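You operate a simulated robot arm through the tools that you are given. There is no shell and no other tool. Be economical: measure what you need, move in short steps, check, and stop when the job is done.

The job below is to be done with a simulated two-armed robot. You get a single attempt, and the scene is never put back.

Task
Heat the oven on MID and trim its read-out to match the check probe.
Fine: dial set before switching on; let both readings settle; switch off, then lay the probe on the rolling board.

Only the result counts: the job must be done as asked and must still hold three seconds after the hand-in. Knocking over, shifting, dropping, spilling or breaking anything else fails it.

Robot
Two 7-joint arms with two-finger parallel grippers on one trunk, on a base that drives. Base frame: it is fixed to the floor where the robot stands at the start and does not move with it; the origin is under the middle of the robot, x ahead of it, y to its left, z up. Lengths are in mm, angles in rad, forces in N, time in s.
The left shoulder is at the start at [70, 177, 1188], the right one opposite. With the tool pointing down near the work surface each hand reaches from about 100 to 660 mm from the robot's upright axis, wherever it stands, measured 20 degrees to its own side. Places, roughly: air slide [500, 400, 800]; cooling rack [300, 900, 900]; drying oven [900, 400, 1000]; heat dial [800, 0, 800]; oven latch [400, 500, 1200]; oven switch [700, 200, 700]; port of the oven [400, 500, 1300]; rolling board [0, 1300, 900]; trim knob [400, 500, 900]; vent slide [600, 300, 1800]. Payload 3.43 kg a hand.
The tool frame of a hand sits at the grasp point between the pads (the TCP): z along the fingers, y along the line on which they close. The tips reach 30 mm beyond it. The gripper opens to 94 mm. The fingers are 28 mm wide and 10 mm thick; the gripper's body (50 by 96 mm) begins 55 mm behind the TCP.
Orientation is that of the tool frame in the base frame, as a unit quaternion [x, y, z, w]. With the fingers straight down and closing along the base's y, the tool's x points along the base's -x, its y along +y and its z along -z.

Tools
- The arms move only by the tool servo_tool. It takes "left_steps", "right_steps" or both (then of equal length, played together; a hand with none holds still); each is one flat list of numbers, 7 for each row, row after row: the shift along the tool's x, y, z in units of 30 mm (1.0 is 30 mm), then the turn, a rotation vector about the tool's x, y, z in units of 4 degrees (1.0 is 4 degrees), then the finger opening in m, from 0 to 0.094. In form: [dx, dy, dz, wx, wy, wz, gripper, dx, dy, dz, wx, wy, wz, gripper, ...]. A call has 1 to 10 rows; each row shifts and turns the commanded pose from where the row before left it, along the tool's axes as they then stand. A call with a number of a shift or a turn outside -1 to 1 is refused whole. Rows are played at 5 a second. More than 50 mm and 0.15 rad between two rows, or a gripper value outside its range, and nothing of the call is played. A pose out of reach is approached as far as the arm can. The call stops where the force on the tool passes 40 N (or 10 N more than at its start, if that is more) or the arm is blocked; 0.2 s more then pass. The fingers move at their own pace (about 153 mm/s each) and stop on an object; they squeeze with about 21 N. The grip force told is the motor's: it shows also when the fingers shut on nothing. Time passes only in rows, and 0.2 s behind the last, so rows that do not move let the fingers close. It gives the time, the measured TCP pose, the force on the tool (base axes), the opening and the grip force at its end, in the units of the frame above (readings bear some noise), with the torque about the TCP (base axes, N m) and any sound that the robot's microphone picked up, and new pictures: "show" is both (left out), scene, wrist or none (wrist: the cameras of the hands that moved).
- Cameras (640 x 400 px; columns grow to the right, rows downward): "scene" is now at [134.3, 25.4, 1499]; the picture's right is [0.40, -0.92, 0.00], its down [-0.54, -0.24, -0.81] and it looks along [0.74, 0.33, -0.59] (base axes); focal length 214 px, centre (320, 200). "left" rides on the left gripper at [76, -14, -103] in its tool frame; the picture's right is [0.18, 0.98, 0.00], its down [-0.75, 0.14, -0.64] and it looks along [-0.63, 0.12, 0.77] (tool axes); focal length 243 px, centre (320, 200). "right" rides on the right gripper at [76, 14, -102] in its tool frame; the picture's right is [-0.18, 0.98, 0.00], its down [-0.75, -0.14, -0.64] and it looks along [-0.63, -0.12, 0.77] (tool axes); focal length 243 px, centre (320, 200). There is no depth. A picture from a camera that has moved, and an enlarged one, comes with that camera's place and axes in the base frame and with its lens. The place of the scene camera against the robot may be out by one fixed shift of up to 18 mm in any direction.
- lift_body(by): slides the trunk up (or, below 0, down) by that many mm; the arms and the scene camera ride with it, the base frame stays. It gives what a move gives, with no picture.
- drive_base(legs): drives the robot by 1 to 6 legs, each [ahead, turn to the left] in mm and rad, along the robot's own axes; the way and the turn of a leg run together, so that a leg with both is an arc; at most 1500 mm and 3.142 rad a leg. The arms and the cameras ride along, it lands a little off, and it stops where it bumps. It gives what a move gives, and a new picture of the scene camera.
- pan_tilt(pan, tilt): turns the head with the scene camera to pan (to the left, within 1.501 rad either way) and tilt (down, from -0.506 to 1.204), counted from straight ahead of the robot. It gives what a move gives, and a new picture of the scene camera.
- zoom(camera, box): a new picture of the part [left, top, right, bottom] of that camera's present view, enlarged. It takes no simulated time.
- sign_off(): hands the job in; it is judged then, once.

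Work in short steps. Places have to be worked out from the pictures, the camera data and where the tool is seen: move nearer, look again, correct. Check each grasp and each placing, and mend what went wrong. You have 120 turns and 260 pictures in all, those below and enlarged ones among them. Open the grippers and draw the arms clear of the work before you hand the job in, unless the task says otherwise; then end with one line.

The tools are called after ">>>" as name(argument=value, ...) on one line, values as JSON. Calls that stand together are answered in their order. servo_tool: Moves the arms, as the interface text tells. Its arguments: {"type":"object","properties":{"left_steps":{"type":"array","items":{"type":"number"}},"right_steps":{"type":"array","items":{"type":"number"}},"show":{"type":"string","enum":["both","scene","wrist","none"]}},"required":[]} The other tools are called the same way: lift_body (by) slides the trunk up or down; drive_base (legs) drives the base; pan_tilt (pan, tilt) turns the head that bears the scene camera; zoom (camera, box) takes an enlarged picture of a part of a camera's view; sign_off () hands the job in.

At the start:

```text
time: 0.0
left_eef_pos: [360.8, 463.9, 1414.4]
left_tool_rot: [0.001, 1.0, 0.001, 0.0]
left_force: [0.1, -0.5, -0.7]
left_moment: [-0.04, 0.01, 0.01]
left_grip_width: 94.1
left_finger_force: 0.1
right_eef_pos: [357.5, 32.4, 1390.1]
right_tool_rot: [0.0, 1.0, 0.0, 0.0]
right_force: [0.1, -0.9, -0.1]
right_moment: [0.01, -0.03, 0.01]
right_grip_width: 94.0
right_finger_force: 0.0
trunk travel left (down, up): [-768.0, 72.0]
robot x, y, heading: [-0.7, 0.1, -0.002]
head pan, tilt: [0.414, 0.627]
```

scene: 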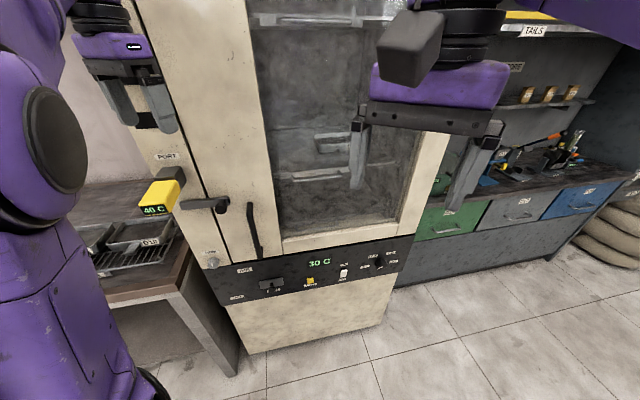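
right: 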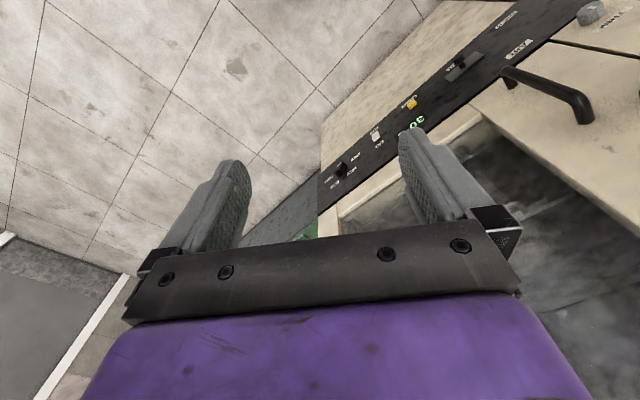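
left: 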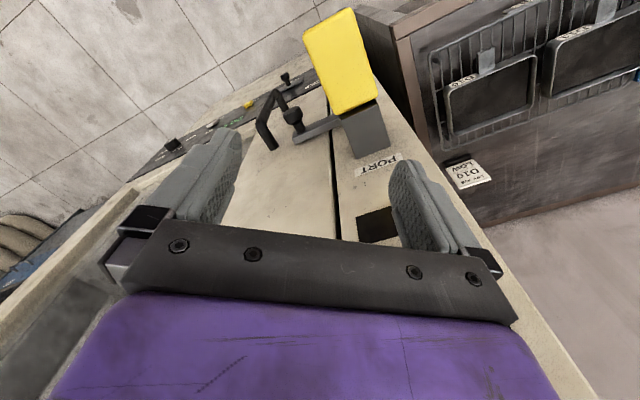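

The oven panel is ahead with a read-out, switch, dial and slide; the probe sits at the port. I enlarge the panel and the port region.

>>> zoom(camera="scene", box=[220, 230, 420, 310])

>>> zoom(camera="scene", box=[80, 140, 280, 280])

```text
3.20 times, centred on (320, 270) of scene
camera zoom: at [134.3, 25.4, 1499.0], right [0.4, -0.92, 0.0], down [-0.54, -0.24, -0.81], along [0.74, 0.33, -0.59], focal length 686 px, centre (320, -24)
```

zoom: 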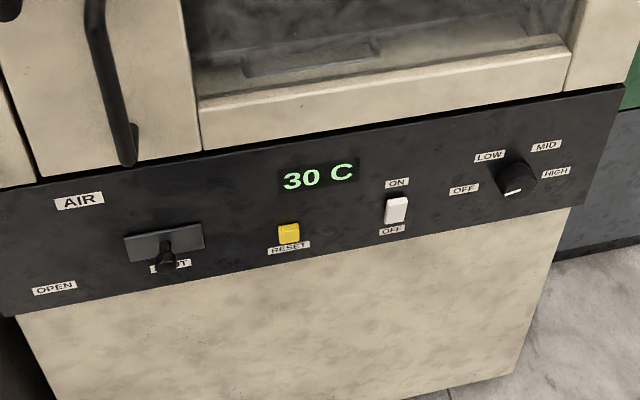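

```text
2.86 times, centred on (180, 210) of scene
camera zoom: at [134.3, 25.4, 1499.0], right [0.4, -0.92, 0.0], down [-0.54, -0.24, -0.81], along [0.74, 0.33, -0.59], focal length 613 px, centre (720, 171)
```

zoom: 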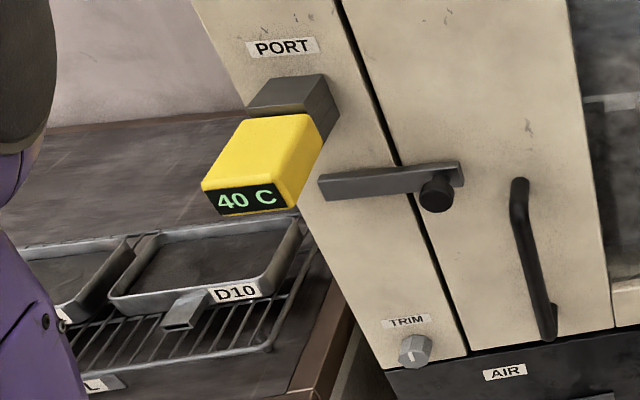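

The probe in the port reads 40 C and the oven display 30 C. I look at the rest of the room: left for the rolling board, and up for the vent.

>>> pan_tilt(pan=1.45, tilt=0.5)

>>> pan_tilt(pan=0.5, tilt=-0.2)

```text
time: 1.3
left_eef_pos: [360.1, 463.3, 1413.3]
left_tool_rot: [0.0, 1.0, 0.001, 0.0]
left_force: [0.0, -0.5, 0.4]
left_moment: [-0.02, 0.02, 0.01]
left_grip_width: 94.0
left_finger_force: 0.1
right_eef_pos: [357.3, 31.5, 1390.2]
right_tool_rot: [0.0, 1.0, 0.0, 0.0]
right_force: [0.5, -0.6, -0.1]
right_moment: [0.02, 0.01, 0.0]
right_grip_width: 94.0
right_finger_force: 0.0
trunk travel left (down, up): [-768.0, 72.0]
robot x, y, heading: [1.0, 2.2, 0.002]
head pan, tilt: [1.45, 0.499]
camera scene: at [65.2, 80.5, 1510.4], right [0.99, -0.12, 0.0], down [-0.06, -0.48, -0.88], along [0.11, 0.87, -0.48], focal length 214 px, centre (320, 200)
```

scene: 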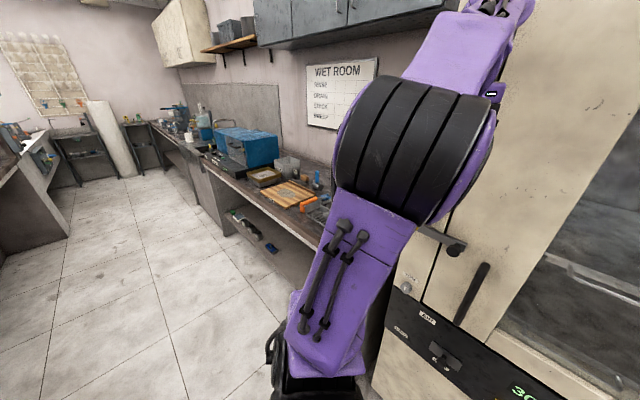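

```text
time: 2.5
left_eef_pos: [359.2, 463.1, 1413.2]
left_tool_rot: [0.002, 1.0, 0.0, 0.0]
left_force: [0.3, 0.5, 0.5]
left_moment: [0.0, 0.0, 0.01]
left_grip_width: 94.0
left_finger_force: 0.0
right_eef_pos: [357.5, 32.8, 1390.7]
right_tool_rot: [0.0, 1.0, 0.0, 0.0]
right_force: [0.4, 0.6, -0.3]
right_moment: [0.0, 0.0, 0.0]
right_grip_width: 94.0
right_finger_force: 0.1
trunk travel left (down, up): [-768.0, 72.0]
robot x, y, heading: [0.6, 3.7, 0.001]
head pan, tilt: [0.499, -0.201]
camera scene: at [127.2, 30.2, 1573.9], right [0.48, -0.88, 0.0], down [0.17, 0.1, -0.98], along [0.86, 0.47, 0.2], focal length 214 px, centre (320, 200)
```

scene: 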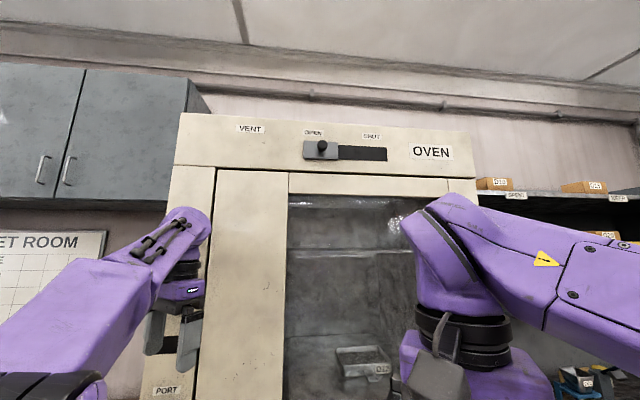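

Triangulating the dial gives about (722, 28, 803), and the oven front seems turned roughly 0.53 rad to the left. I turn the robot to face it, first looking from the spot.

>>> drive_base(legs=[[0, 0.53]])

>>> pan_tilt(pan=0.0, tilt=0.6)

```text
time: 4.4
left_eef_pos: [78.3, 581.3, 1414.0]
left_tool_rot: [-0.259, 0.966, 0.001, 0.0]
left_force: [-0.8, 0.2, -0.3]
left_moment: [0.0, -0.03, 0.0]
left_grip_width: 94.0
left_finger_force: 0.0
right_eef_pos: [293.2, 207.0, 1389.5]
right_tool_rot: [-0.26, 0.965, 0.0, 0.0]
right_force: [-0.2, -0.6, -1.1]
right_moment: [-0.01, 0.01, -0.01]
right_grip_width: 94.3
right_finger_force: 0.1
trunk travel left (down, up): [-768.0, 72.0]
robot x, y, heading: [3.0, -3.0, 0.531]
head pan, tilt: [0.499, -0.201]
camera scene: at [91.0, 86.2, 1574.0], right [0.85, -0.52, 0.0], down [0.1, 0.17, -0.98], along [0.51, 0.84, 0.2], focal length 214 px, centre (320, 200)
```

scene: 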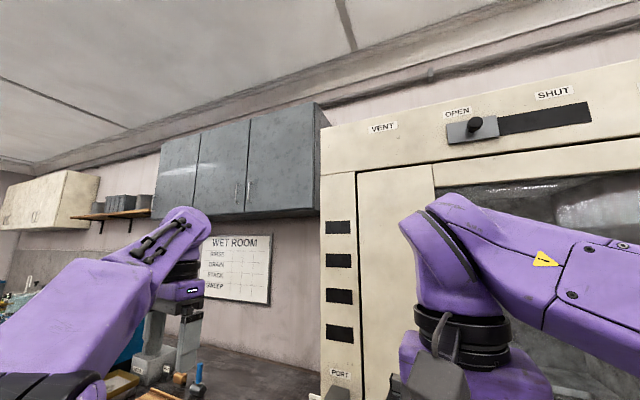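

```text
time: 5.5
left_eef_pos: [78.0, 580.6, 1414.4]
left_tool_rot: [-0.26, 0.966, 0.001, 0.0]
left_force: [-0.6, -0.1, -0.3]
left_moment: [0.0, 0.01, -0.02]
left_grip_width: 94.1
left_finger_force: 0.1
right_eef_pos: [293.5, 207.3, 1389.2]
right_tool_rot: [-0.26, 0.966, 0.0, -0.001]
right_force: [-1.1, 0.1, -0.4]
right_moment: [0.02, 0.03, 0.01]
right_grip_width: 94.1
right_finger_force: 0.1
trunk travel left (down, up): [-768.0, 72.0]
robot x, y, heading: [1.4, -1.5, 0.532]
head pan, tilt: [0.0, 0.6]
camera scene: at [123.9, 59.7, 1501.4], right [0.5, -0.86, 0.0], down [-0.49, -0.28, -0.83], along [0.71, 0.42, -0.56], focal length 214 px, centre (320, 200)
```

scene: 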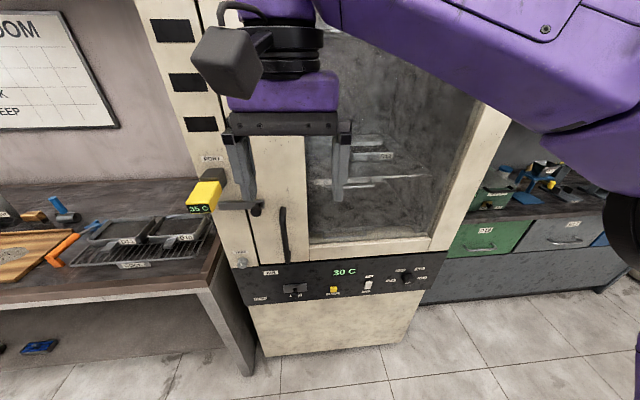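

Now facing nearly square to the oven. The probe now reads 35 C, so the readings are drifting. I enlarge the panel and the bench to measure.

>>> zoom(camera="scene", box=[230, 230, 450, 330])

>>> zoom(camera="scene", box=[0, 140, 300, 290])

```text
2.91 times, centred on (340, 280) of scene
camera zoom: at [123.9, 59.7, 1501.4], right [0.5, -0.86, 0.0], down [-0.49, -0.28, -0.83], along [0.71, 0.42, -0.56], focal length 624 px, centre (262, -33)
```

zoom: 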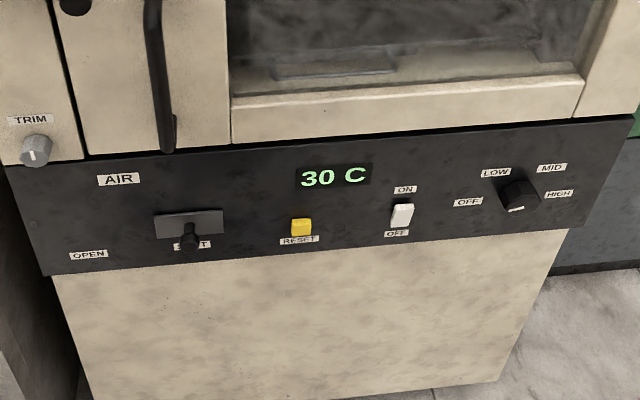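

```text
2.13 times, centred on (150, 215) of scene
camera zoom: at [123.9, 59.7, 1501.4], right [0.5, -0.86, 0.0], down [-0.49, -0.28, -0.83], along [0.71, 0.42, -0.56], focal length 458 px, centre (683, 168)
```

zoom: 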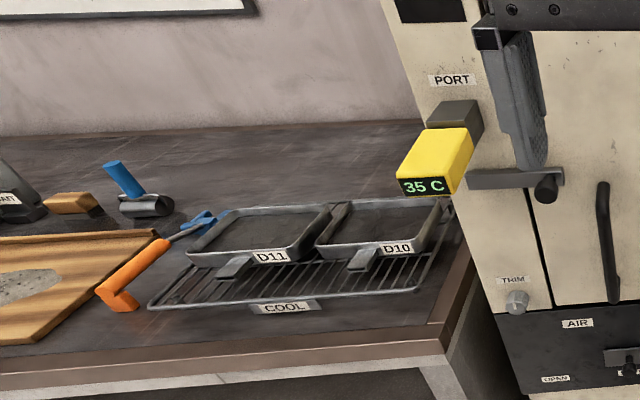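

The oven normal is about heading 0.434; dial at roughly (721, 39, 803), trim about (379, 508, 960), switch z 786. I swing the right hand towards the dial's side and pitch it toward horizontal.

>>> servo_tool(right_steps=[0, -1, 0, 0, -1, 0, 0.094, 0, -1, 0, 0, -1, 0, 0.094, 0, -1, 0, 0, -1, 0, 0.094, 0, -1, 0, 0, -1, 0, 0.094, 0, -1, 0, 0, -1, 0, 0.094, 0, -1, 0, 0, -1, 0, 0.094, 0, -1, 0, 0, -1, 0, 0.094, 0, -1, 0, 0, -1, 0, 0.094, 0, -1, 0, 0, -1, 0, 0.094, 0, -1, 0, 0, -1, 0, 0.094], show="none")

>>> servo_tool(right_steps=[0, -0.2, 0, 0, -1, 0, 0.094, 0, -0.2, 0, 0, -1, 0, 0.094, 0, -0.2, 0, 0, -1, 0, 0.094, 0, -0.2, 0, 0, -1, 0, 0.094, 0, -0.2, 0, 0, -1, 0, 0.094, 0, -0.2, 0, 0, -1, 0, 0.094, 0, -0.2, 0, 0, -1, 0, 0.094, 0, -0.2, 0, 0, -1, 0, 0.094, 0, -0.2, 0, 0, -1, 0, 0.094, 0, -0.2, 0, 0, -1, 0, 0.094], show="none")

>>> servo_tool(right_steps=[0, 0, 0.5, 0.5, -1, 0, 0.094, 0, 0, 0.5, 0.5, -1, 0, 0.094, 0, 0, 0.5, 0.4, -0.5, 0, 0.094], show="both")

>>> pan_tilt(pan=1.0, tilt=0.7)

```text
time: 7.7
left_eef_pos: [79.9, 578.9, 1414.2]
left_tool_rot: [-0.259, 0.966, 0.001, 0.0]
left_force: [-0.2, 0.9, 0.0]
left_moment: [-0.02, 0.04, 0.0]
left_grip_width: 94.0
left_finger_force: 0.1
right_eef_pos: [441.7, -46.8, 1385.8]
right_tool_rot: [-0.243, 0.907, 0.09, 0.332]
right_force: [-1.0, 0.3, 1.0]
right_moment: [0.02, 0.01, 0.01]
right_grip_width: 93.8
right_finger_force: 0.1
right hand out of reach, approached as far as the arm can: row 10
trunk travel left (down, up): [-768.0, 72.0]
robot x, y, heading: [-1.7, -2.0, 0.527]
head pan, tilt: [0.0, 0.6]
```

```text
time: 9.9
left_eef_pos: [79.4, 579.8, 1413.1]
left_tool_rot: [-0.26, 0.966, 0.001, 0.001]
left_force: [0.1, 0.3, -0.4]
left_moment: [0.03, 0.01, -0.01]
left_grip_width: 94.0
left_finger_force: 0.0
right_eef_pos: [471.3, -97.5, 1386.0]
right_tool_rot: [-0.199, 0.739, 0.168, 0.621]
right_force: [-0.6, 0.4, 0.6]
right_moment: [-0.02, -0.02, 0.01]
right_grip_width: 94.1
right_finger_force: 0.1
trunk travel left (down, up): [-768.0, 72.0]
robot x, y, heading: [-1.1, -0.9, 0.525]
head pan, tilt: [0.0, 0.6]
```

```text
time: 10.7
left_eef_pos: [78.3, 582.4, 1413.2]
left_tool_rot: [-0.26, 0.966, 0.001, 0.0]
left_force: [0.1, 1.0, 0.2]
left_moment: [-0.03, -0.01, -0.01]
left_grip_width: 94.2
left_finger_force: 0.1
right_eef_pos: [515.4, -76.2, 1386.4]
right_tool_rot: [-0.154, 0.69, 0.148, 0.692]
right_force: [0.1, 0.1, -0.4]
right_moment: [-0.01, 0.0, -0.02]
right_grip_width: 93.7
right_finger_force: 0.0
right hand out of reach, approached as far as the arm can: row 2
trunk travel left (down, up): [-768.0, 72.0]
robot x, y, heading: [-1.2, 0.7, 0.525]
head pan, tilt: [0.0, 0.6]
camera scene: at [124.1, 59.9, 1501.3], right [0.5, -0.86, 0.0], down [-0.49, -0.28, -0.82], along [0.71, 0.41, -0.57], focal length 214 px, centre (320, 200)
camera right: at [417.7, -104.7, 1310.3], right [-0.41, 0.9, 0.18], down [-0.53, -0.39, 0.75], along [0.74, 0.22, 0.63], focal length 243 px, centre (320, 200)
```

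scene: 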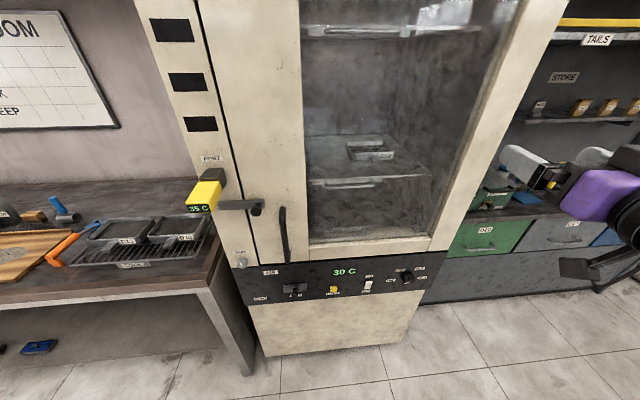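
right: 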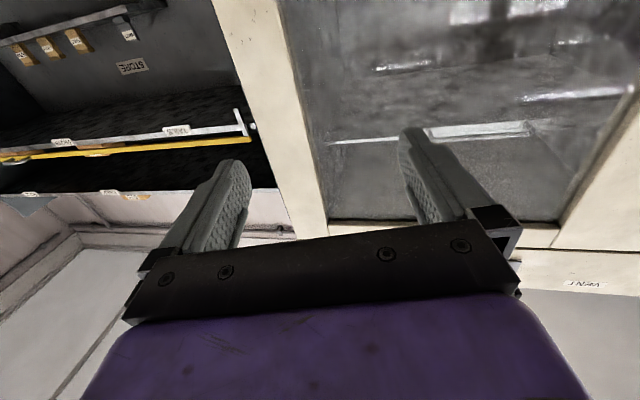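

```text
time: 12.0
left_eef_pos: [78.5, 581.5, 1413.8]
left_tool_rot: [-0.259, 0.966, 0.0, 0.0]
left_force: [0.0, -0.5, -0.4]
left_moment: [0.0, -0.01, -0.03]
left_grip_width: 93.9
left_finger_force: 0.1
right_eef_pos: [516.1, -75.8, 1387.2]
right_tool_rot: [-0.152, 0.69, 0.147, 0.692]
right_force: [0.2, 0.7, 0.6]
right_moment: [-0.05, 0.02, 0.01]
right_grip_width: 94.1
right_finger_force: 0.0
trunk travel left (down, up): [-768.0, 72.0]
robot x, y, heading: [2.0, -2.6, 0.524]
head pan, tilt: [1.0, 0.7]
camera scene: at [51.2, 100.0, 1492.7], right [1.0, -0.04, 0.0], down [-0.03, -0.64, -0.76], along [0.03, 0.76, -0.64], focal length 214 px, centre (320, 200)
```

scene: 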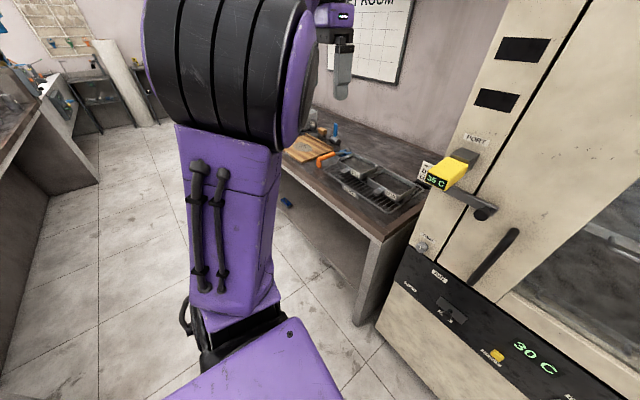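

The left arm is clear of the bench, so I lower the trunk, bringing the shoulders near the panel height.

>>> lift_body(by=-400)

>>> pan_tilt(pan=-0.3, tilt=0.45)

```text
time: 15.8
left_eef_pos: [78.2, 580.8, 1013.3]
left_tool_rot: [-0.26, 0.966, 0.0, 0.0]
left_force: [0.1, 0.5, 0.4]
left_moment: [0.02, -0.03, -0.02]
left_grip_width: 94.1
left_finger_force: 0.1
right_eef_pos: [515.7, -75.3, 986.4]
right_tool_rot: [-0.154, 0.69, 0.148, 0.692]
right_force: [0.1, -0.1, -0.5]
right_moment: [-0.01, 0.02, -0.03]
right_grip_width: 94.0
right_finger_force: 0.1
trunk travel left (down, up): [-368.0, 472.0]
robot x, y, heading: [1.3, 0.6, 0.527]
head pan, tilt: [1.0, 0.7]
```

```text
time: 17.3
left_eef_pos: [78.0, 581.6, 1012.8]
left_tool_rot: [-0.26, 0.966, 0.001, -0.001]
left_force: [0.2, -0.3, 0.1]
left_moment: [-0.03, 0.04, 0.02]
left_grip_width: 94.1
left_finger_force: 0.0
right_eef_pos: [515.2, -74.5, 986.5]
right_tool_rot: [-0.153, 0.69, 0.148, 0.692]
right_force: [0.9, 0.1, 1.5]
right_moment: [0.01, 0.02, 0.01]
right_grip_width: 93.7
right_finger_force: 0.0
trunk travel left (down, up): [-368.0, 472.0]
robot x, y, heading: [3.0, 2.2, 0.527]
head pan, tilt: [-0.3, 0.45]
camera scene: at [136.9, 35.8, 1114.9], right [0.23, -0.97, 0.0], down [-0.42, -0.1, -0.9], along [0.88, 0.2, -0.44], focal length 214 px, centre (320, 200)
```

scene: 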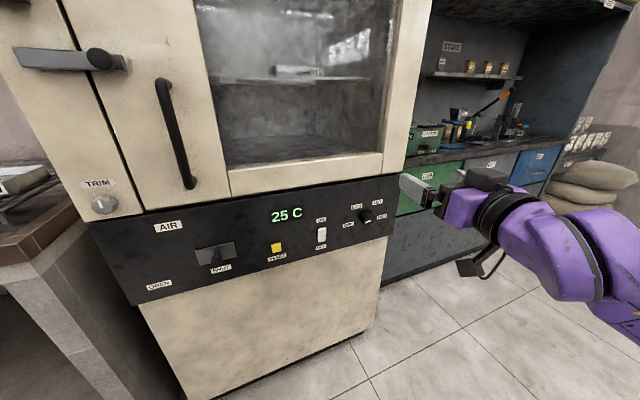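

Much better view; the readout is now 25 C. I enlarge the dial and the panel for the pointer and for a second sight line.

>>> zoom(camera="scene", box=[300, 180, 420, 260])

>>> zoom(camera="scene", box=[70, 160, 310, 310])

```text
5.00 times, centred on (360, 220) of scene
camera zoom: at [136.9, 35.8, 1114.9], right [0.23, -0.97, 0.0], down [-0.42, -0.1, -0.9], along [0.88, 0.2, -0.44], focal length 1072 px, centre (120, 100)
```

zoom: 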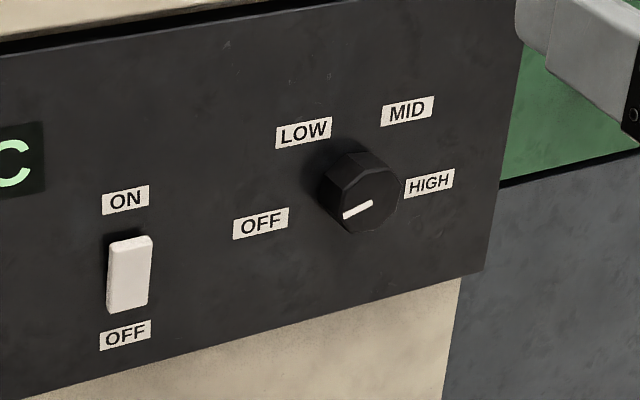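

```text
2.67 times, centred on (190, 235) of scene
camera zoom: at [136.9, 35.8, 1114.9], right [0.23, -0.97, 0.0], down [-0.42, -0.1, -0.9], along [0.88, 0.2, -0.44], focal length 572 px, centre (667, 107)
```

zoom: 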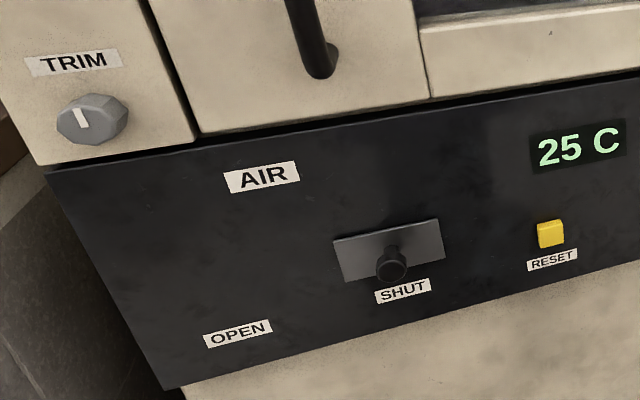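

Refined: oven heading about 0.63 (I had the sign backwards), dial face about (774, 18, 741), trim about (404, 521, 926). The dial points to OFF and MID is roughly 140° clockwise. I yaw the hand left, drop it and shift it towards the dial.

>>> servo_tool(right_steps=[0.9, -0.28, 0, -0.36, 0, 0, 0.094, 0.9, -0.28, 0, -0.36, 0, 0, 0.094, 0.9, -0.28, 0, -0.36, 0, 0, 0.094, 0.9, -0.28, 0, -0.36, 0, 0, 0.094, 0.9, -0.28, 0, -0.36, 0, 0, 0.094, 0.9, -0.28, 0, -0.36, 0, 0, 0.094, 0.9, -0.28, 0, -0.36, 0, 0, 0.094, 0.9, -0.28, 0, -0.36, 0, 0, 0.094], show="both")

```text
time: 19.1
left_eef_pos: [78.4, 580.4, 1011.4]
left_tool_rot: [-0.259, 0.966, 0.0, 0.0]
left_force: [0.8, 0.1, -0.4]
left_moment: [-0.02, -0.02, 0.02]
left_grip_width: 94.2
left_finger_force: 0.1
right_eef_pos: [591.7, -136.2, 804.4]
right_tool_rot: [-0.222, 0.672, 0.215, 0.673]
right_force: [0.1, -0.1, -0.4]
right_moment: [-0.01, -0.04, -0.01]
right_grip_width: 93.7
right_finger_force: 0.0
right hand out of reach, approached as far as the arm can: row 1, 2, 3, 4, 5
trunk travel left (down, up): [-368.0, 472.0]
robot x, y, heading: [-2.2, 0.9, 0.527]
head pan, tilt: [-0.3, 0.45]
camera scene: at [136.9, 35.7, 1114.9], right [0.22, -0.97, 0.0], down [-0.42, -0.1, -0.9], along [0.88, 0.2, -0.44], focal length 214 px, centre (320, 200)
camera right: at [501.2, -185.2, 727.5], right [-0.58, 0.79, 0.18], down [-0.44, -0.49, 0.76], along [0.69, 0.36, 0.63], focal length 243 px, centre (320, 200)
```

scene: 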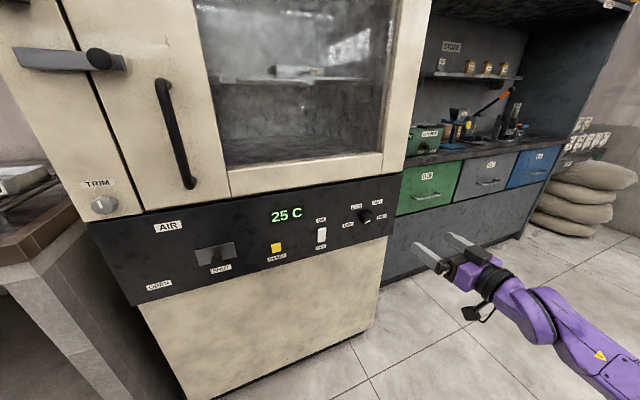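
right: 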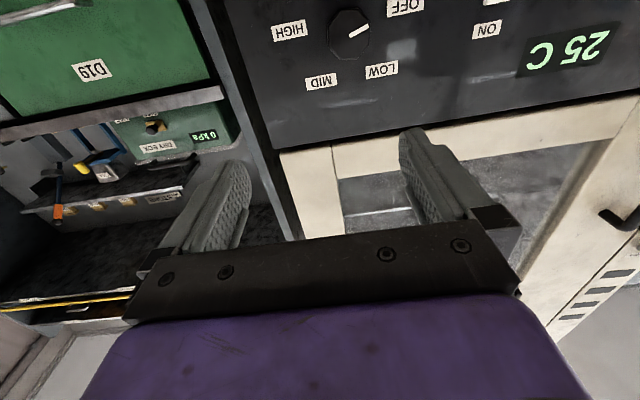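

Two sight lines agree now: dial face at about (735, 14, 764), ~47 mm wide. I line up with it at a stand-off, then pre-rotate the wrist counter-clockwise to gain room.

>>> servo_tool(right_steps=[0.27, 0.25, 0.8, 0, 0, -1, 0.085, 0.27, 0.25, 0.8, 0, 0, 0, 0.085, 0.27, 0.25, 0.8, 0, 0, 0, 0.085, 0.27, 0.25, 0.8, 0, 0, 0, 0.085, 0.25, 0.23, 0.8, 0, 0, 1, 0.085], show="wrist")

```text
time: 20.3
left_eef_pos: [78.5, 582.9, 1013.2]
left_tool_rot: [-0.259, 0.966, 0.001, -0.001]
left_force: [0.0, 0.2, -0.1]
left_moment: [0.0, -0.03, 0.0]
left_grip_width: 94.1
left_finger_force: 0.1
right_eef_pos: [668.0, -38.5, 761.0]
right_tool_rot: [-0.222, 0.672, 0.217, 0.672]
right_force: [-0.1, 0.6, -0.9]
right_moment: [-0.01, 0.0, 0.0]
right_grip_width: 85.2
right_finger_force: 0.1
trunk travel left (down, up): [-368.0, 472.0]
robot x, y, heading: [0.1, 1.7, 0.526]
head pan, tilt: [-0.3, 0.45]
camera right: at [577.7, -86.0, 685.1], right [-0.58, 0.8, 0.18], down [-0.44, -0.49, 0.76], along [0.69, 0.36, 0.63], focal length 243 px, centre (320, 200)
```

right: 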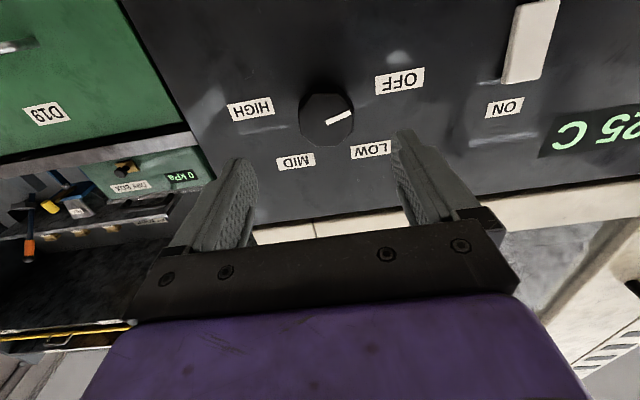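

Combining both wrist views the dial's face is ~115–130 mm ahead, ~6 mm left and ~9 mm above the tool axis. I correct for that and advance 60 mm, then look.

>>> servo_tool(right_steps=[-0.15, 0.1, 0.7, 0, 0, 0, 0.085, -0.15, 0.1, 0.7, 0, 0, 0, 0.085, 0, 0, 0.6, 0, 0, 0, 0.085], show="both")

```text
time: 21.1
left_eef_pos: [78.4, 580.7, 1012.8]
left_tool_rot: [-0.26, 0.966, 0.001, 0.0]
left_force: [0.4, 0.5, -0.1]
left_moment: [0.01, -0.03, 0.0]
left_grip_width: 93.9
left_finger_force: 0.0
right_eef_pos: [711.9, 1.7, 770.5]
right_tool_rot: [-0.222, 0.672, 0.216, 0.673]
right_force: [1.2, 0.3, -0.3]
right_moment: [0.0, 0.0, 0.01]
right_grip_width: 84.8
right_finger_force: 0.1
trunk travel left (down, up): [-368.0, 472.0]
robot x, y, heading: [-4.6, 1.2, 0.525]
head pan, tilt: [-0.3, 0.45]
camera scene: at [137.1, 36.1, 1114.8], right [0.22, -0.97, 0.0], down [-0.42, -0.1, -0.9], along [0.88, 0.2, -0.44], focal length 214 px, centre (320, 200)
camera right: at [622.6, -46.7, 694.8], right [-0.58, 0.8, 0.18], down [-0.44, -0.49, 0.76], along [0.69, 0.36, 0.63], focal length 243 px, centre (320, 200)
```

scene: 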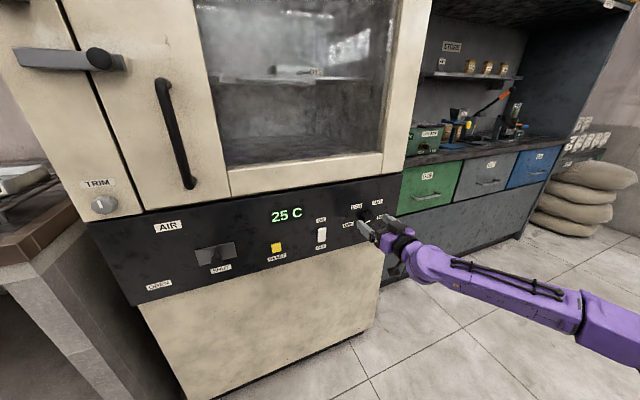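
right: 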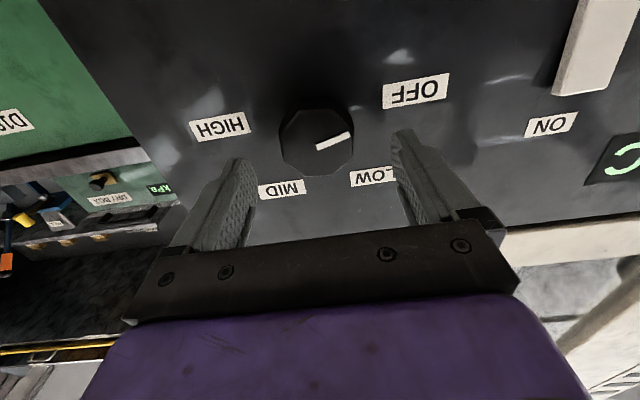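

The knob sits on the tool axis about 50 mm ahead. I pre-rotate the wrist by about -68° here, clear of the knob.

>>> servo_tool(right_steps=[0, 0, 0, 0, 0, -1, 0.085, 0, 0, 0, 0, 0, -1, 0.085, 0, 0, 0, 0, 0, -1, 0.085, 0, 0, 0, 0, 0, -1, 0.085, 0, 0, 0, 0, 0, -1, 0.085, 0, 0, 0, 0, 0, -1, 0.085, 0, 0, 0, 0, 0, -1, 0.085, 0, 0, 0, 0, 0, -1, 0.085, 0, 0, 0, 0, 0, -1, 0.085, 0, 0, 0, 0, 0, -1, 0.085], show="none")

>>> servo_tool(right_steps=[0, 0, 0, 0, 0, -1, 0.085, 0, 0, 0, 0, 0, -1, 0.085, 0, 0, 0, 0, 0, -1, 0.085, 0, 0, 0, 0, 0, -1, 0.085, 0, 0, 0, 0, 0, -1, 0.085, 0, 0, 0, 0, 0, -1, 0.085, 0, 0, 0, 0, 0, -1, 0.085], show="wrist")

```text
time: 23.3
left_eef_pos: [79.1, 582.6, 1014.3]
left_tool_rot: [-0.259, 0.966, 0.001, 0.0]
left_force: [-0.8, 0.2, -0.4]
left_moment: [0.01, -0.03, -0.01]
left_grip_width: 94.2
left_finger_force: 0.0
right_eef_pos: [712.3, 1.5, 771.1]
right_tool_rot: [-0.439, 0.554, -0.027, 0.706]
right_force: [0.5, -0.1, 0.2]
right_moment: [-0.01, 0.03, 0.03]
right_grip_width: 85.0
right_finger_force: 0.1
trunk travel left (down, up): [-368.0, 472.0]
robot x, y, heading: [2.1, -1.0, 0.53]
head pan, tilt: [-0.3, 0.45]
```

```text
time: 24.9
left_eef_pos: [77.7, 582.2, 1013.5]
left_tool_rot: [-0.26, 0.966, 0.001, 0.0]
left_force: [0.1, -0.5, -0.4]
left_moment: [-0.04, 0.01, 0.01]
left_grip_width: 93.8
left_finger_force: 0.0
right_eef_pos: [712.1, 2.1, 771.3]
right_tool_rot: [-0.56, 0.433, -0.197, 0.678]
right_force: [-0.5, 0.2, 0.0]
right_moment: [0.02, 0.02, 0.02]
right_grip_width: 84.7
right_finger_force: 0.1
trunk travel left (down, up): [-368.0, 472.0]
robot x, y, heading: [1.9, 2.9, 0.525]
head pan, tilt: [-0.3, 0.45]
camera right: at [668.9, -111.0, 730.0], right [-0.31, 0.43, -0.85], down [-0.9, 0.15, 0.41], along [0.3, 0.89, 0.34], focal length 243 px, centre (320, 200)
```

right: 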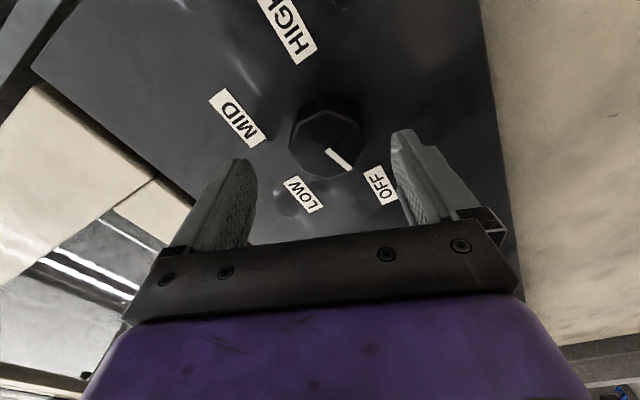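

The rotation was fully reached; the knob is ~5 mm along +y of the tool. I correct, advance 40 mm with fingers open, and look before gripping.

>>> servo_tool(right_steps=[0.06, 0.17, 0.4, 0, 0, 0, 0.085, 0, 0, 0.5, 0, 0, 0, 0.085, 0, 0, 0.45, 0, 0, 0, 0.085], show="both")

```text
time: 25.7
left_eef_pos: [75.7, 578.3, 1014.4]
left_tool_rot: [-0.257, 0.966, 0.0, 0.002]
left_force: [-0.2, -0.2, -0.3]
left_moment: [0.0, 0.03, 0.04]
left_grip_width: 94.3
left_finger_force: 0.0
right_eef_pos: [736.0, 19.1, 766.5]
right_tool_rot: [-0.559, 0.434, -0.198, 0.679]
right_force: [-33.7, -15.0, 2.1]
right_moment: [0.89, -1.17, -0.88]
right_grip_width: 84.4
right_finger_force: 0.1
trunk travel left (down, up): [-368.0, 472.0]
robot x, y, heading: [-2.7, 0.5, 0.512]
head pan, tilt: [-0.3, 0.45]
stopped in row 3 (right hand): the force on the tool passed its limit at 48 N (the readings are from after the stop); the commanded pose is now the measured one
camera scene: at [131.1, 32.2, 1115.7], right [0.22, -0.98, 0.0], down [-0.42, -0.09, -0.9], along [0.88, 0.2, -0.43], focal length 214 px, centre (320, 200)
camera right: at [692.9, -93.2, 725.1], right [-0.31, 0.43, -0.85], down [-0.9, 0.15, 0.41], along [0.3, 0.89, 0.34], focal length 243 px, centre (320, 200)
```

scene: 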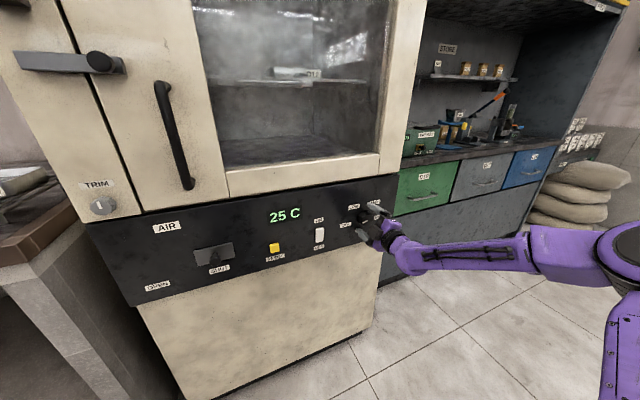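
right: 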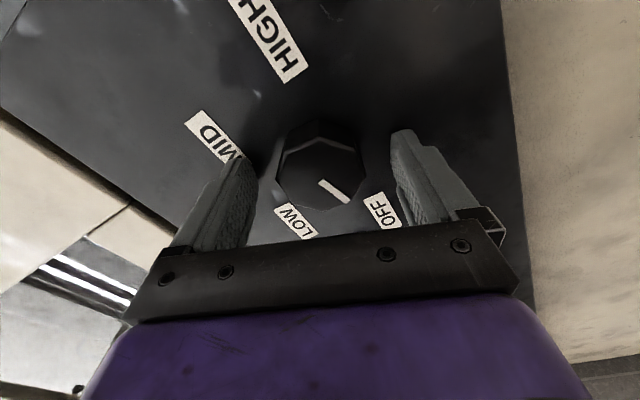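

Tips touched the panel with the knob face ~15 mm inside the fingers. I back off 4 mm and close on the knob.

>>> servo_tool(right_steps=[0, 0, -0.15, 0, 0, 0, 0.085, 0, 0, 0, 0, 0, 0, 0.04, 0, 0, 0, 0, 0, 0, 0.03, 0, 0, 0, 0, 0, 0, 0.03], show="wrist")

```text
time: 26.7
left_eef_pos: [76.9, 581.2, 1013.9]
left_tool_rot: [-0.258, 0.966, 0.001, 0.0]
left_force: [-0.3, 0.4, -0.4]
left_moment: [0.0, 0.01, 0.02]
left_grip_width: 93.9
left_finger_force: 0.1
right_eef_pos: [737.3, 18.4, 764.7]
right_tool_rot: [-0.559, 0.434, -0.198, 0.678]
right_force: [0.7, -1.8, 12.3]
right_moment: [0.51, -0.69, 0.44]
right_grip_width: 47.3
right_finger_force: 45.3
trunk travel left (down, up): [-368.0, 472.0]
robot x, y, heading: [2.7, 0.7, 0.523]
head pan, tilt: [-0.3, 0.45]
camera right: at [693.2, -93.6, 724.4], right [-0.31, 0.43, -0.85], down [-0.9, 0.15, 0.41], along [0.3, 0.89, 0.34], focal length 243 px, centre (320, 200)
```

right: 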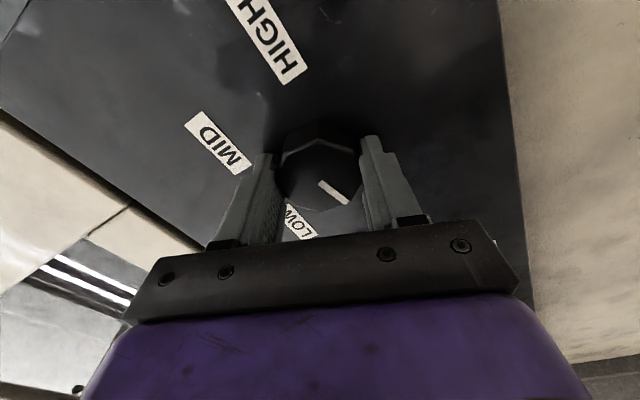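

Knob gripped at 47 mm. I turn clockwise 40° and check.

>>> servo_tool(right_steps=[0, -0.05, 0, 0, 0, 1, 0.03, 0, 0, 0, 0, 0, 1, 0.03, 0, 0, 0, 0, 0, 1, 0.03, 0, 0, 0, 0, 0, 1, 0.03, 0, 0, 0, 0, 0, 1, 0.03, 0, 0, 0, 0, 0, 1, 0.03, 0, 0, 0, 0, 0, 1, 0.03, 0, 0, 0, 0, 0, 1, 0.03, 0, 0, 0, 0, 0, 1, 0.03, 0, 0, 0, 0, 0, 1, 0.03], show="wrist")

```text
time: 28.9
left_eef_pos: [77.6, 582.6, 1013.6]
left_tool_rot: [-0.259, 0.966, 0.001, 0.0]
left_force: [-0.9, -0.3, -0.3]
left_moment: [0.0, -0.02, 0.03]
left_grip_width: 94.0
left_finger_force: 0.2
right_eef_pos: [737.6, 17.7, 765.5]
right_tool_rot: [-0.377, 0.601, 0.048, 0.703]
right_force: [-3.1, 3.4, 10.2]
right_moment: [0.82, -1.13, 0.1]
right_grip_width: 47.4
right_finger_force: 45.3
trunk travel left (down, up): [-368.0, 472.0]
robot x, y, heading: [0.5, 1.0, 0.519]
head pan, tilt: [-0.3, 0.45]
camera right: at [668.2, -60.0, 692.5], right [-0.56, 0.77, -0.3], down [-0.65, -0.19, 0.73], along [0.51, 0.61, 0.61], focal length 243 px, centre (320, 200)
```

right: 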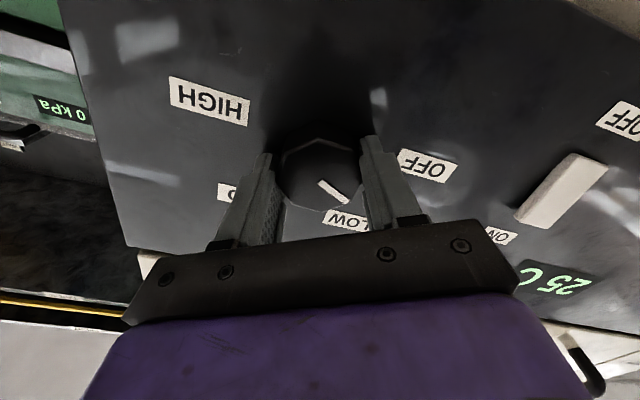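

The knob follows the gripper. I continue another 80°.

>>> servo_tool(right_steps=[0, 0, 0, 0, 0, 1, 0.03, 0, 0, 0, 0, 0, 1, 0.03, 0, 0, 0, 0, 0, 1, 0.03, 0, 0, 0, 0, 0, 1, 0.03, 0, 0, 0, 0, 0, 1, 0.03, 0, 0, 0, 0, 0, 1, 0.03, 0, 0, 0, 0, 0, 1, 0.03, 0, 0, 0, 0, 0, 1, 0.03, 0, 0, 0, 0, 0, 1, 0.03, 0, 0, 0, 0, 0, 1, 0.03], show="none")

>>> servo_tool(right_steps=[0, 0, 0, 0, 0, 1, 0.03, 0, 0, 0, 0, 0, 1, 0.03, 0, 0, 0, 0, 0, 1, 0.03, 0, 0, 0, 0, 0, 1, 0.03, 0, 0, 0, 0, 0, 1, 0.03, 0, 0, 0, 0, 0, 1, 0.03, 0, 0, 0, 0, 0, 1, 0.03, 0, 0, 0, 0, 0, 1, 0.03], show="both")

>>> zoom(camera="scene", box=[300, 180, 420, 260])

```text
time: 31.1
left_eef_pos: [79.2, 580.9, 1014.4]
left_tool_rot: [-0.258, 0.966, 0.001, 0.001]
left_force: [0.1, 0.4, -1.0]
left_moment: [0.0, 0.0, 0.02]
left_grip_width: 94.0
left_finger_force: 0.2
right_eef_pos: [736.2, 18.0, 766.7]
right_tool_rot: [-0.149, 0.693, 0.284, 0.645]
right_force: [-1.6, 3.2, 8.9]
right_moment: [0.81, -1.06, -0.39]
right_grip_width: 47.1
right_finger_force: 45.1
trunk travel left (down, up): [-368.0, 472.0]
robot x, y, heading: [1.5, 1.7, 0.525]
head pan, tilt: [-0.3, 0.45]
```

```text
time: 32.9
left_eef_pos: [78.2, 580.4, 1014.2]
left_tool_rot: [-0.258, 0.966, 0.001, 0.001]
left_force: [0.0, 0.0, 0.2]
left_moment: [-0.01, 0.02, -0.03]
left_grip_width: 93.9
left_finger_force: 0.0
right_eef_pos: [736.7, 17.8, 765.6]
right_tool_rot: [0.047, 0.707, 0.452, 0.542]
right_force: [4.2, -0.1, 12.8]
right_moment: [0.37, -0.55, 0.11]
right_grip_width: 47.4
right_finger_force: 44.9
trunk travel left (down, up): [-368.0, 472.0]
robot x, y, heading: [-1.9, -0.9, 0.525]
head pan, tilt: [-0.3, 0.45]
camera scene: at [134.9, 34.9, 1115.2], right [0.22, -0.98, 0.0], down [-0.42, -0.1, -0.9], along [0.88, 0.2, -0.43], focal length 214 px, centre (320, 200)
camera right: at [617.7, 9.7, 720.8], right [-0.34, 0.47, 0.81], down [-0.15, -0.88, 0.45], along [0.93, 0.03, 0.37], focal length 243 px, centre (320, 200)
```

scene: 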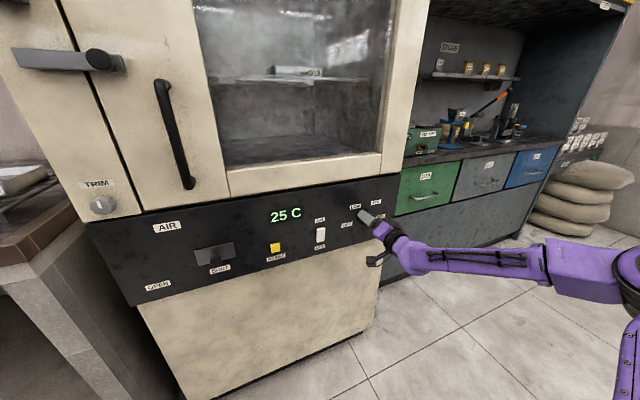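
right: 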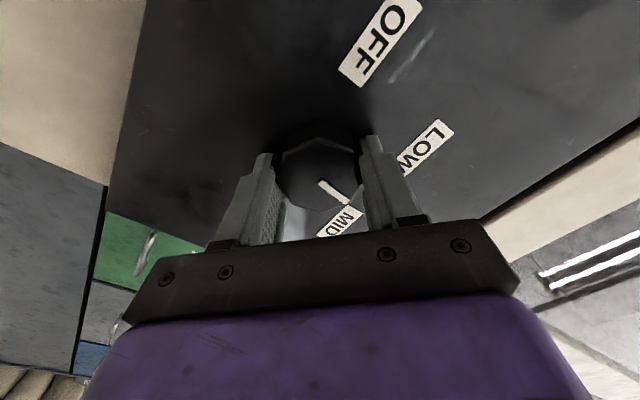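

```text
5.00 times, centred on (360, 220) of scene
camera zoom: at [134.9, 34.9, 1115.2], right [0.22, -0.98, 0.0], down [-0.42, -0.1, -0.9], along [0.88, 0.2, -0.43], focal length 1072 px, centre (120, 100)
```

zoom: 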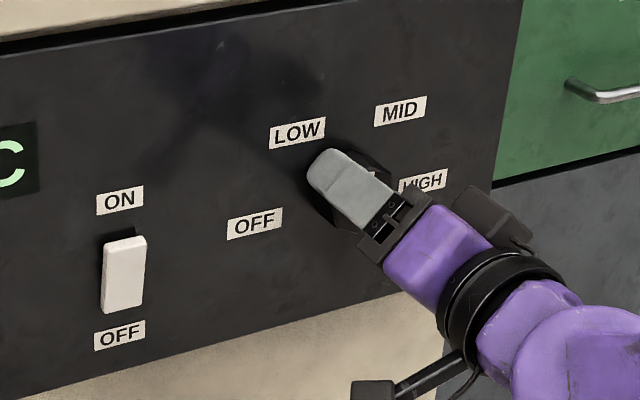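

Turned 112°; comparing label positions in the wrist view to the initial one, about 30° remain to MID. I turn on 28° and look.

>>> servo_tool(right_steps=[0, 0, 0, 0, 0, 1, 0.03, 0, 0, 0, 0, 0, 1, 0.03, 0, 0, 0, 0, 0, 1, 0.03, 0, 0, 0, 0, 0, 1, 0.03, 0, 0, 0, 0, 0, 1, 0.03, 0, 0, 0, 0, 0, 1, 0.03, 0, 0, 0, 0, 0, 1, 0.03], show="wrist")

```text
time: 34.5
left_eef_pos: [79.0, 581.0, 1013.3]
left_tool_rot: [-0.258, 0.966, 0.002, 0.001]
left_force: [-0.8, -0.1, -0.3]
left_moment: [0.02, 0.0, -0.03]
left_grip_width: 94.0
left_finger_force: 0.1
right_eef_pos: [738.2, 17.8, 764.7]
right_tool_rot: [0.218, 0.675, 0.569, 0.416]
right_force: [5.3, -2.9, 13.2]
right_moment: [0.26, -0.4, 1.0]
right_grip_width: 47.3
right_finger_force: 44.7
trunk travel left (down, up): [-368.0, 472.0]
robot x, y, heading: [-2.0, 0.7, 0.52]
head pan, tilt: [-0.3, 0.45]
camera right: at [609.7, 20.9, 755.5], right [-0.07, 0.11, 0.99], down [-0.07, -0.99, 0.11], along [0.99, -0.06, 0.08], focal length 243 px, centre (320, 200)
```

right: 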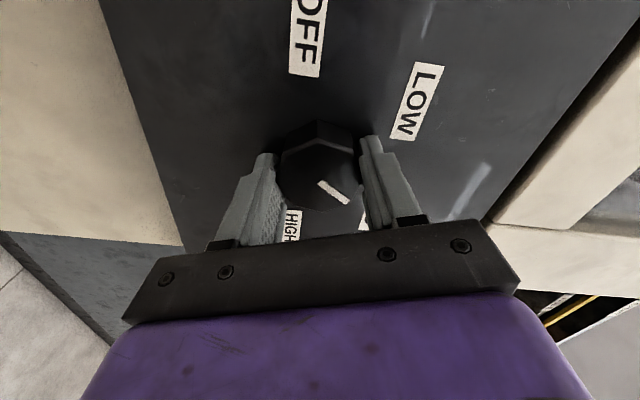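

HIGH now sits where LOW sat at the start, so the pointer should be on MID. I release, back off, and check.

>>> servo_tool(right_steps=[0, 0, 0, 0, 0, 0, 0.085, 0, 0, 0, 0, 0, 0, 0.085, 0, 0, -1, 0, 0, 0, 0.085, 0, 0, -1, 0, 0, 0, 0.085, 0, 0, -1, 0, 0, 0, 0.085], show="wrist")

>>> zoom(camera="scene", box=[300, 180, 420, 260])

```text
time: 35.7
left_eef_pos: [76.7, 584.1, 1011.9]
left_tool_rot: [-0.258, 0.966, -0.001, 0.001]
left_force: [0.5, 1.0, 0.4]
left_moment: [-0.05, -0.01, 0.02]
left_grip_width: 94.3
left_finger_force: 0.0
right_eef_pos: [663.0, -33.4, 765.1]
right_tool_rot: [0.217, 0.676, 0.568, 0.417]
right_force: [-1.0, -0.4, -0.4]
right_moment: [-0.01, 0.0, -0.05]
right_grip_width: 84.9
right_finger_force: 0.0
trunk travel left (down, up): [-368.0, 472.0]
robot x, y, heading: [-1.2, -1.6, 0.527]
head pan, tilt: [-0.3, 0.45]
camera right: at [535.9, -29.6, 756.0], right [-0.08, 0.11, 0.99], down [-0.07, -0.99, 0.11], along [0.99, -0.06, 0.08], focal length 243 px, centre (320, 200)
```

right: 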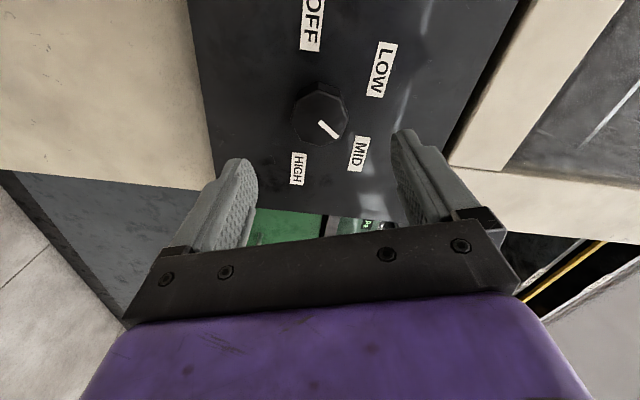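

```text
5.00 times, centred on (360, 220) of scene
camera zoom: at [134.2, 38.0, 1115.1], right [0.22, -0.98, 0.0], down [-0.42, -0.1, -0.9], along [0.88, 0.2, -0.43], focal length 1072 px, centre (120, 100)
```

zoom: 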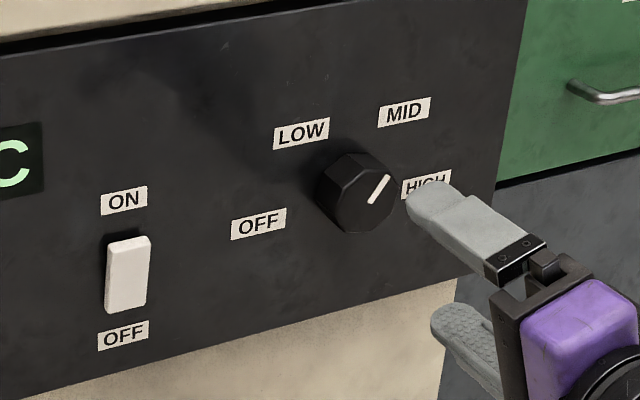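

Geometry check puts the pointer at ~34° right of vertical, the dial labels at about ±35°/±105°, so it is on MID. Next I close the fingers and shift ~157 mm left to stand before the upper half of the ON/OFF rocker.

>>> servo_tool(right_steps=[0.84, 0.245, 0, 0, 0, 0, 0, 0.84, 0.245, 0, 0, 0, 0, 0, 0.84, 0.245, 0, 0, 0, 0, 0, 0.84, 0.245, 0, 0, 0, 0, 0, 0.84, 0.245, 0, 0, 0, 0, 0, 0.84, 0.245, 0, 0, 0, 0, 0], show="both")

>>> zoom(camera="scene", box=[260, 180, 420, 280])

```text
time: 37.1
left_eef_pos: [78.3, 581.1, 1013.5]
left_tool_rot: [-0.258, 0.966, 0.001, -0.001]
left_force: [0.0, -0.2, -0.2]
left_moment: [-0.04, 0.01, 0.0]
left_grip_width: 93.9
left_finger_force: 0.1
right_eef_pos: [571.9, 93.0, 760.6]
right_tool_rot: [0.217, 0.677, 0.568, 0.416]
right_force: [-1.0, -0.7, -0.1]
right_moment: [0.03, 0.02, 0.02]
right_grip_width: 0.0
right_finger_force: 20.4
trunk travel left (down, up): [-368.0, 472.0]
robot x, y, heading: [-8.0, 0.1, 0.523]
head pan, tilt: [-0.3, 0.45]
camera scene: at [136.4, 35.4, 1114.9], right [0.22, -0.98, 0.0], down [-0.42, -0.1, -0.9], along [0.88, 0.2, -0.44], focal length 214 px, centre (320, 200)
camera right: at [444.9, 96.3, 749.3], right [-0.07, 0.11, 0.99], down [-0.07, -0.99, 0.11], along [0.99, -0.06, 0.08], focal length 243 px, centre (320, 200)
```

scene: 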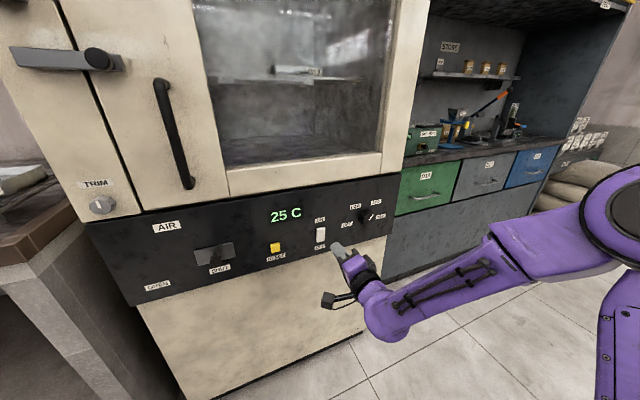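
right: 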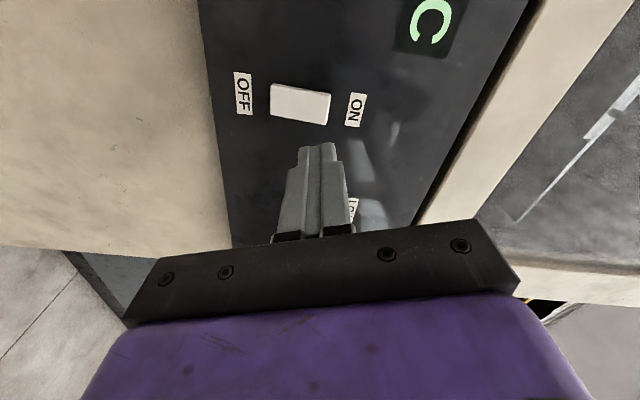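

```text
4.00 times, centred on (340, 230) of scene
camera zoom: at [136.4, 35.4, 1114.9], right [0.22, -0.98, 0.0], down [-0.42, -0.1, -0.9], along [0.88, 0.2, -0.44], focal length 858 px, centre (240, 80)
```

zoom: 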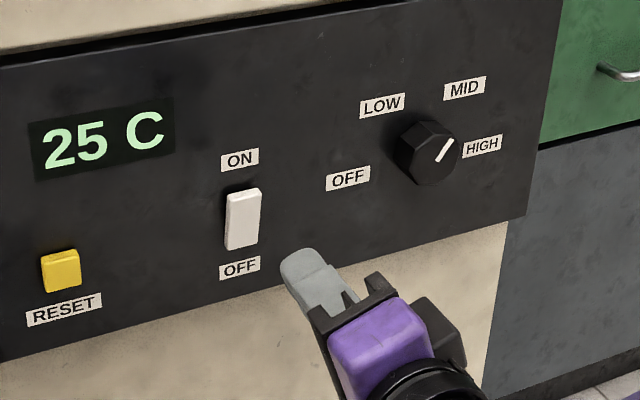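

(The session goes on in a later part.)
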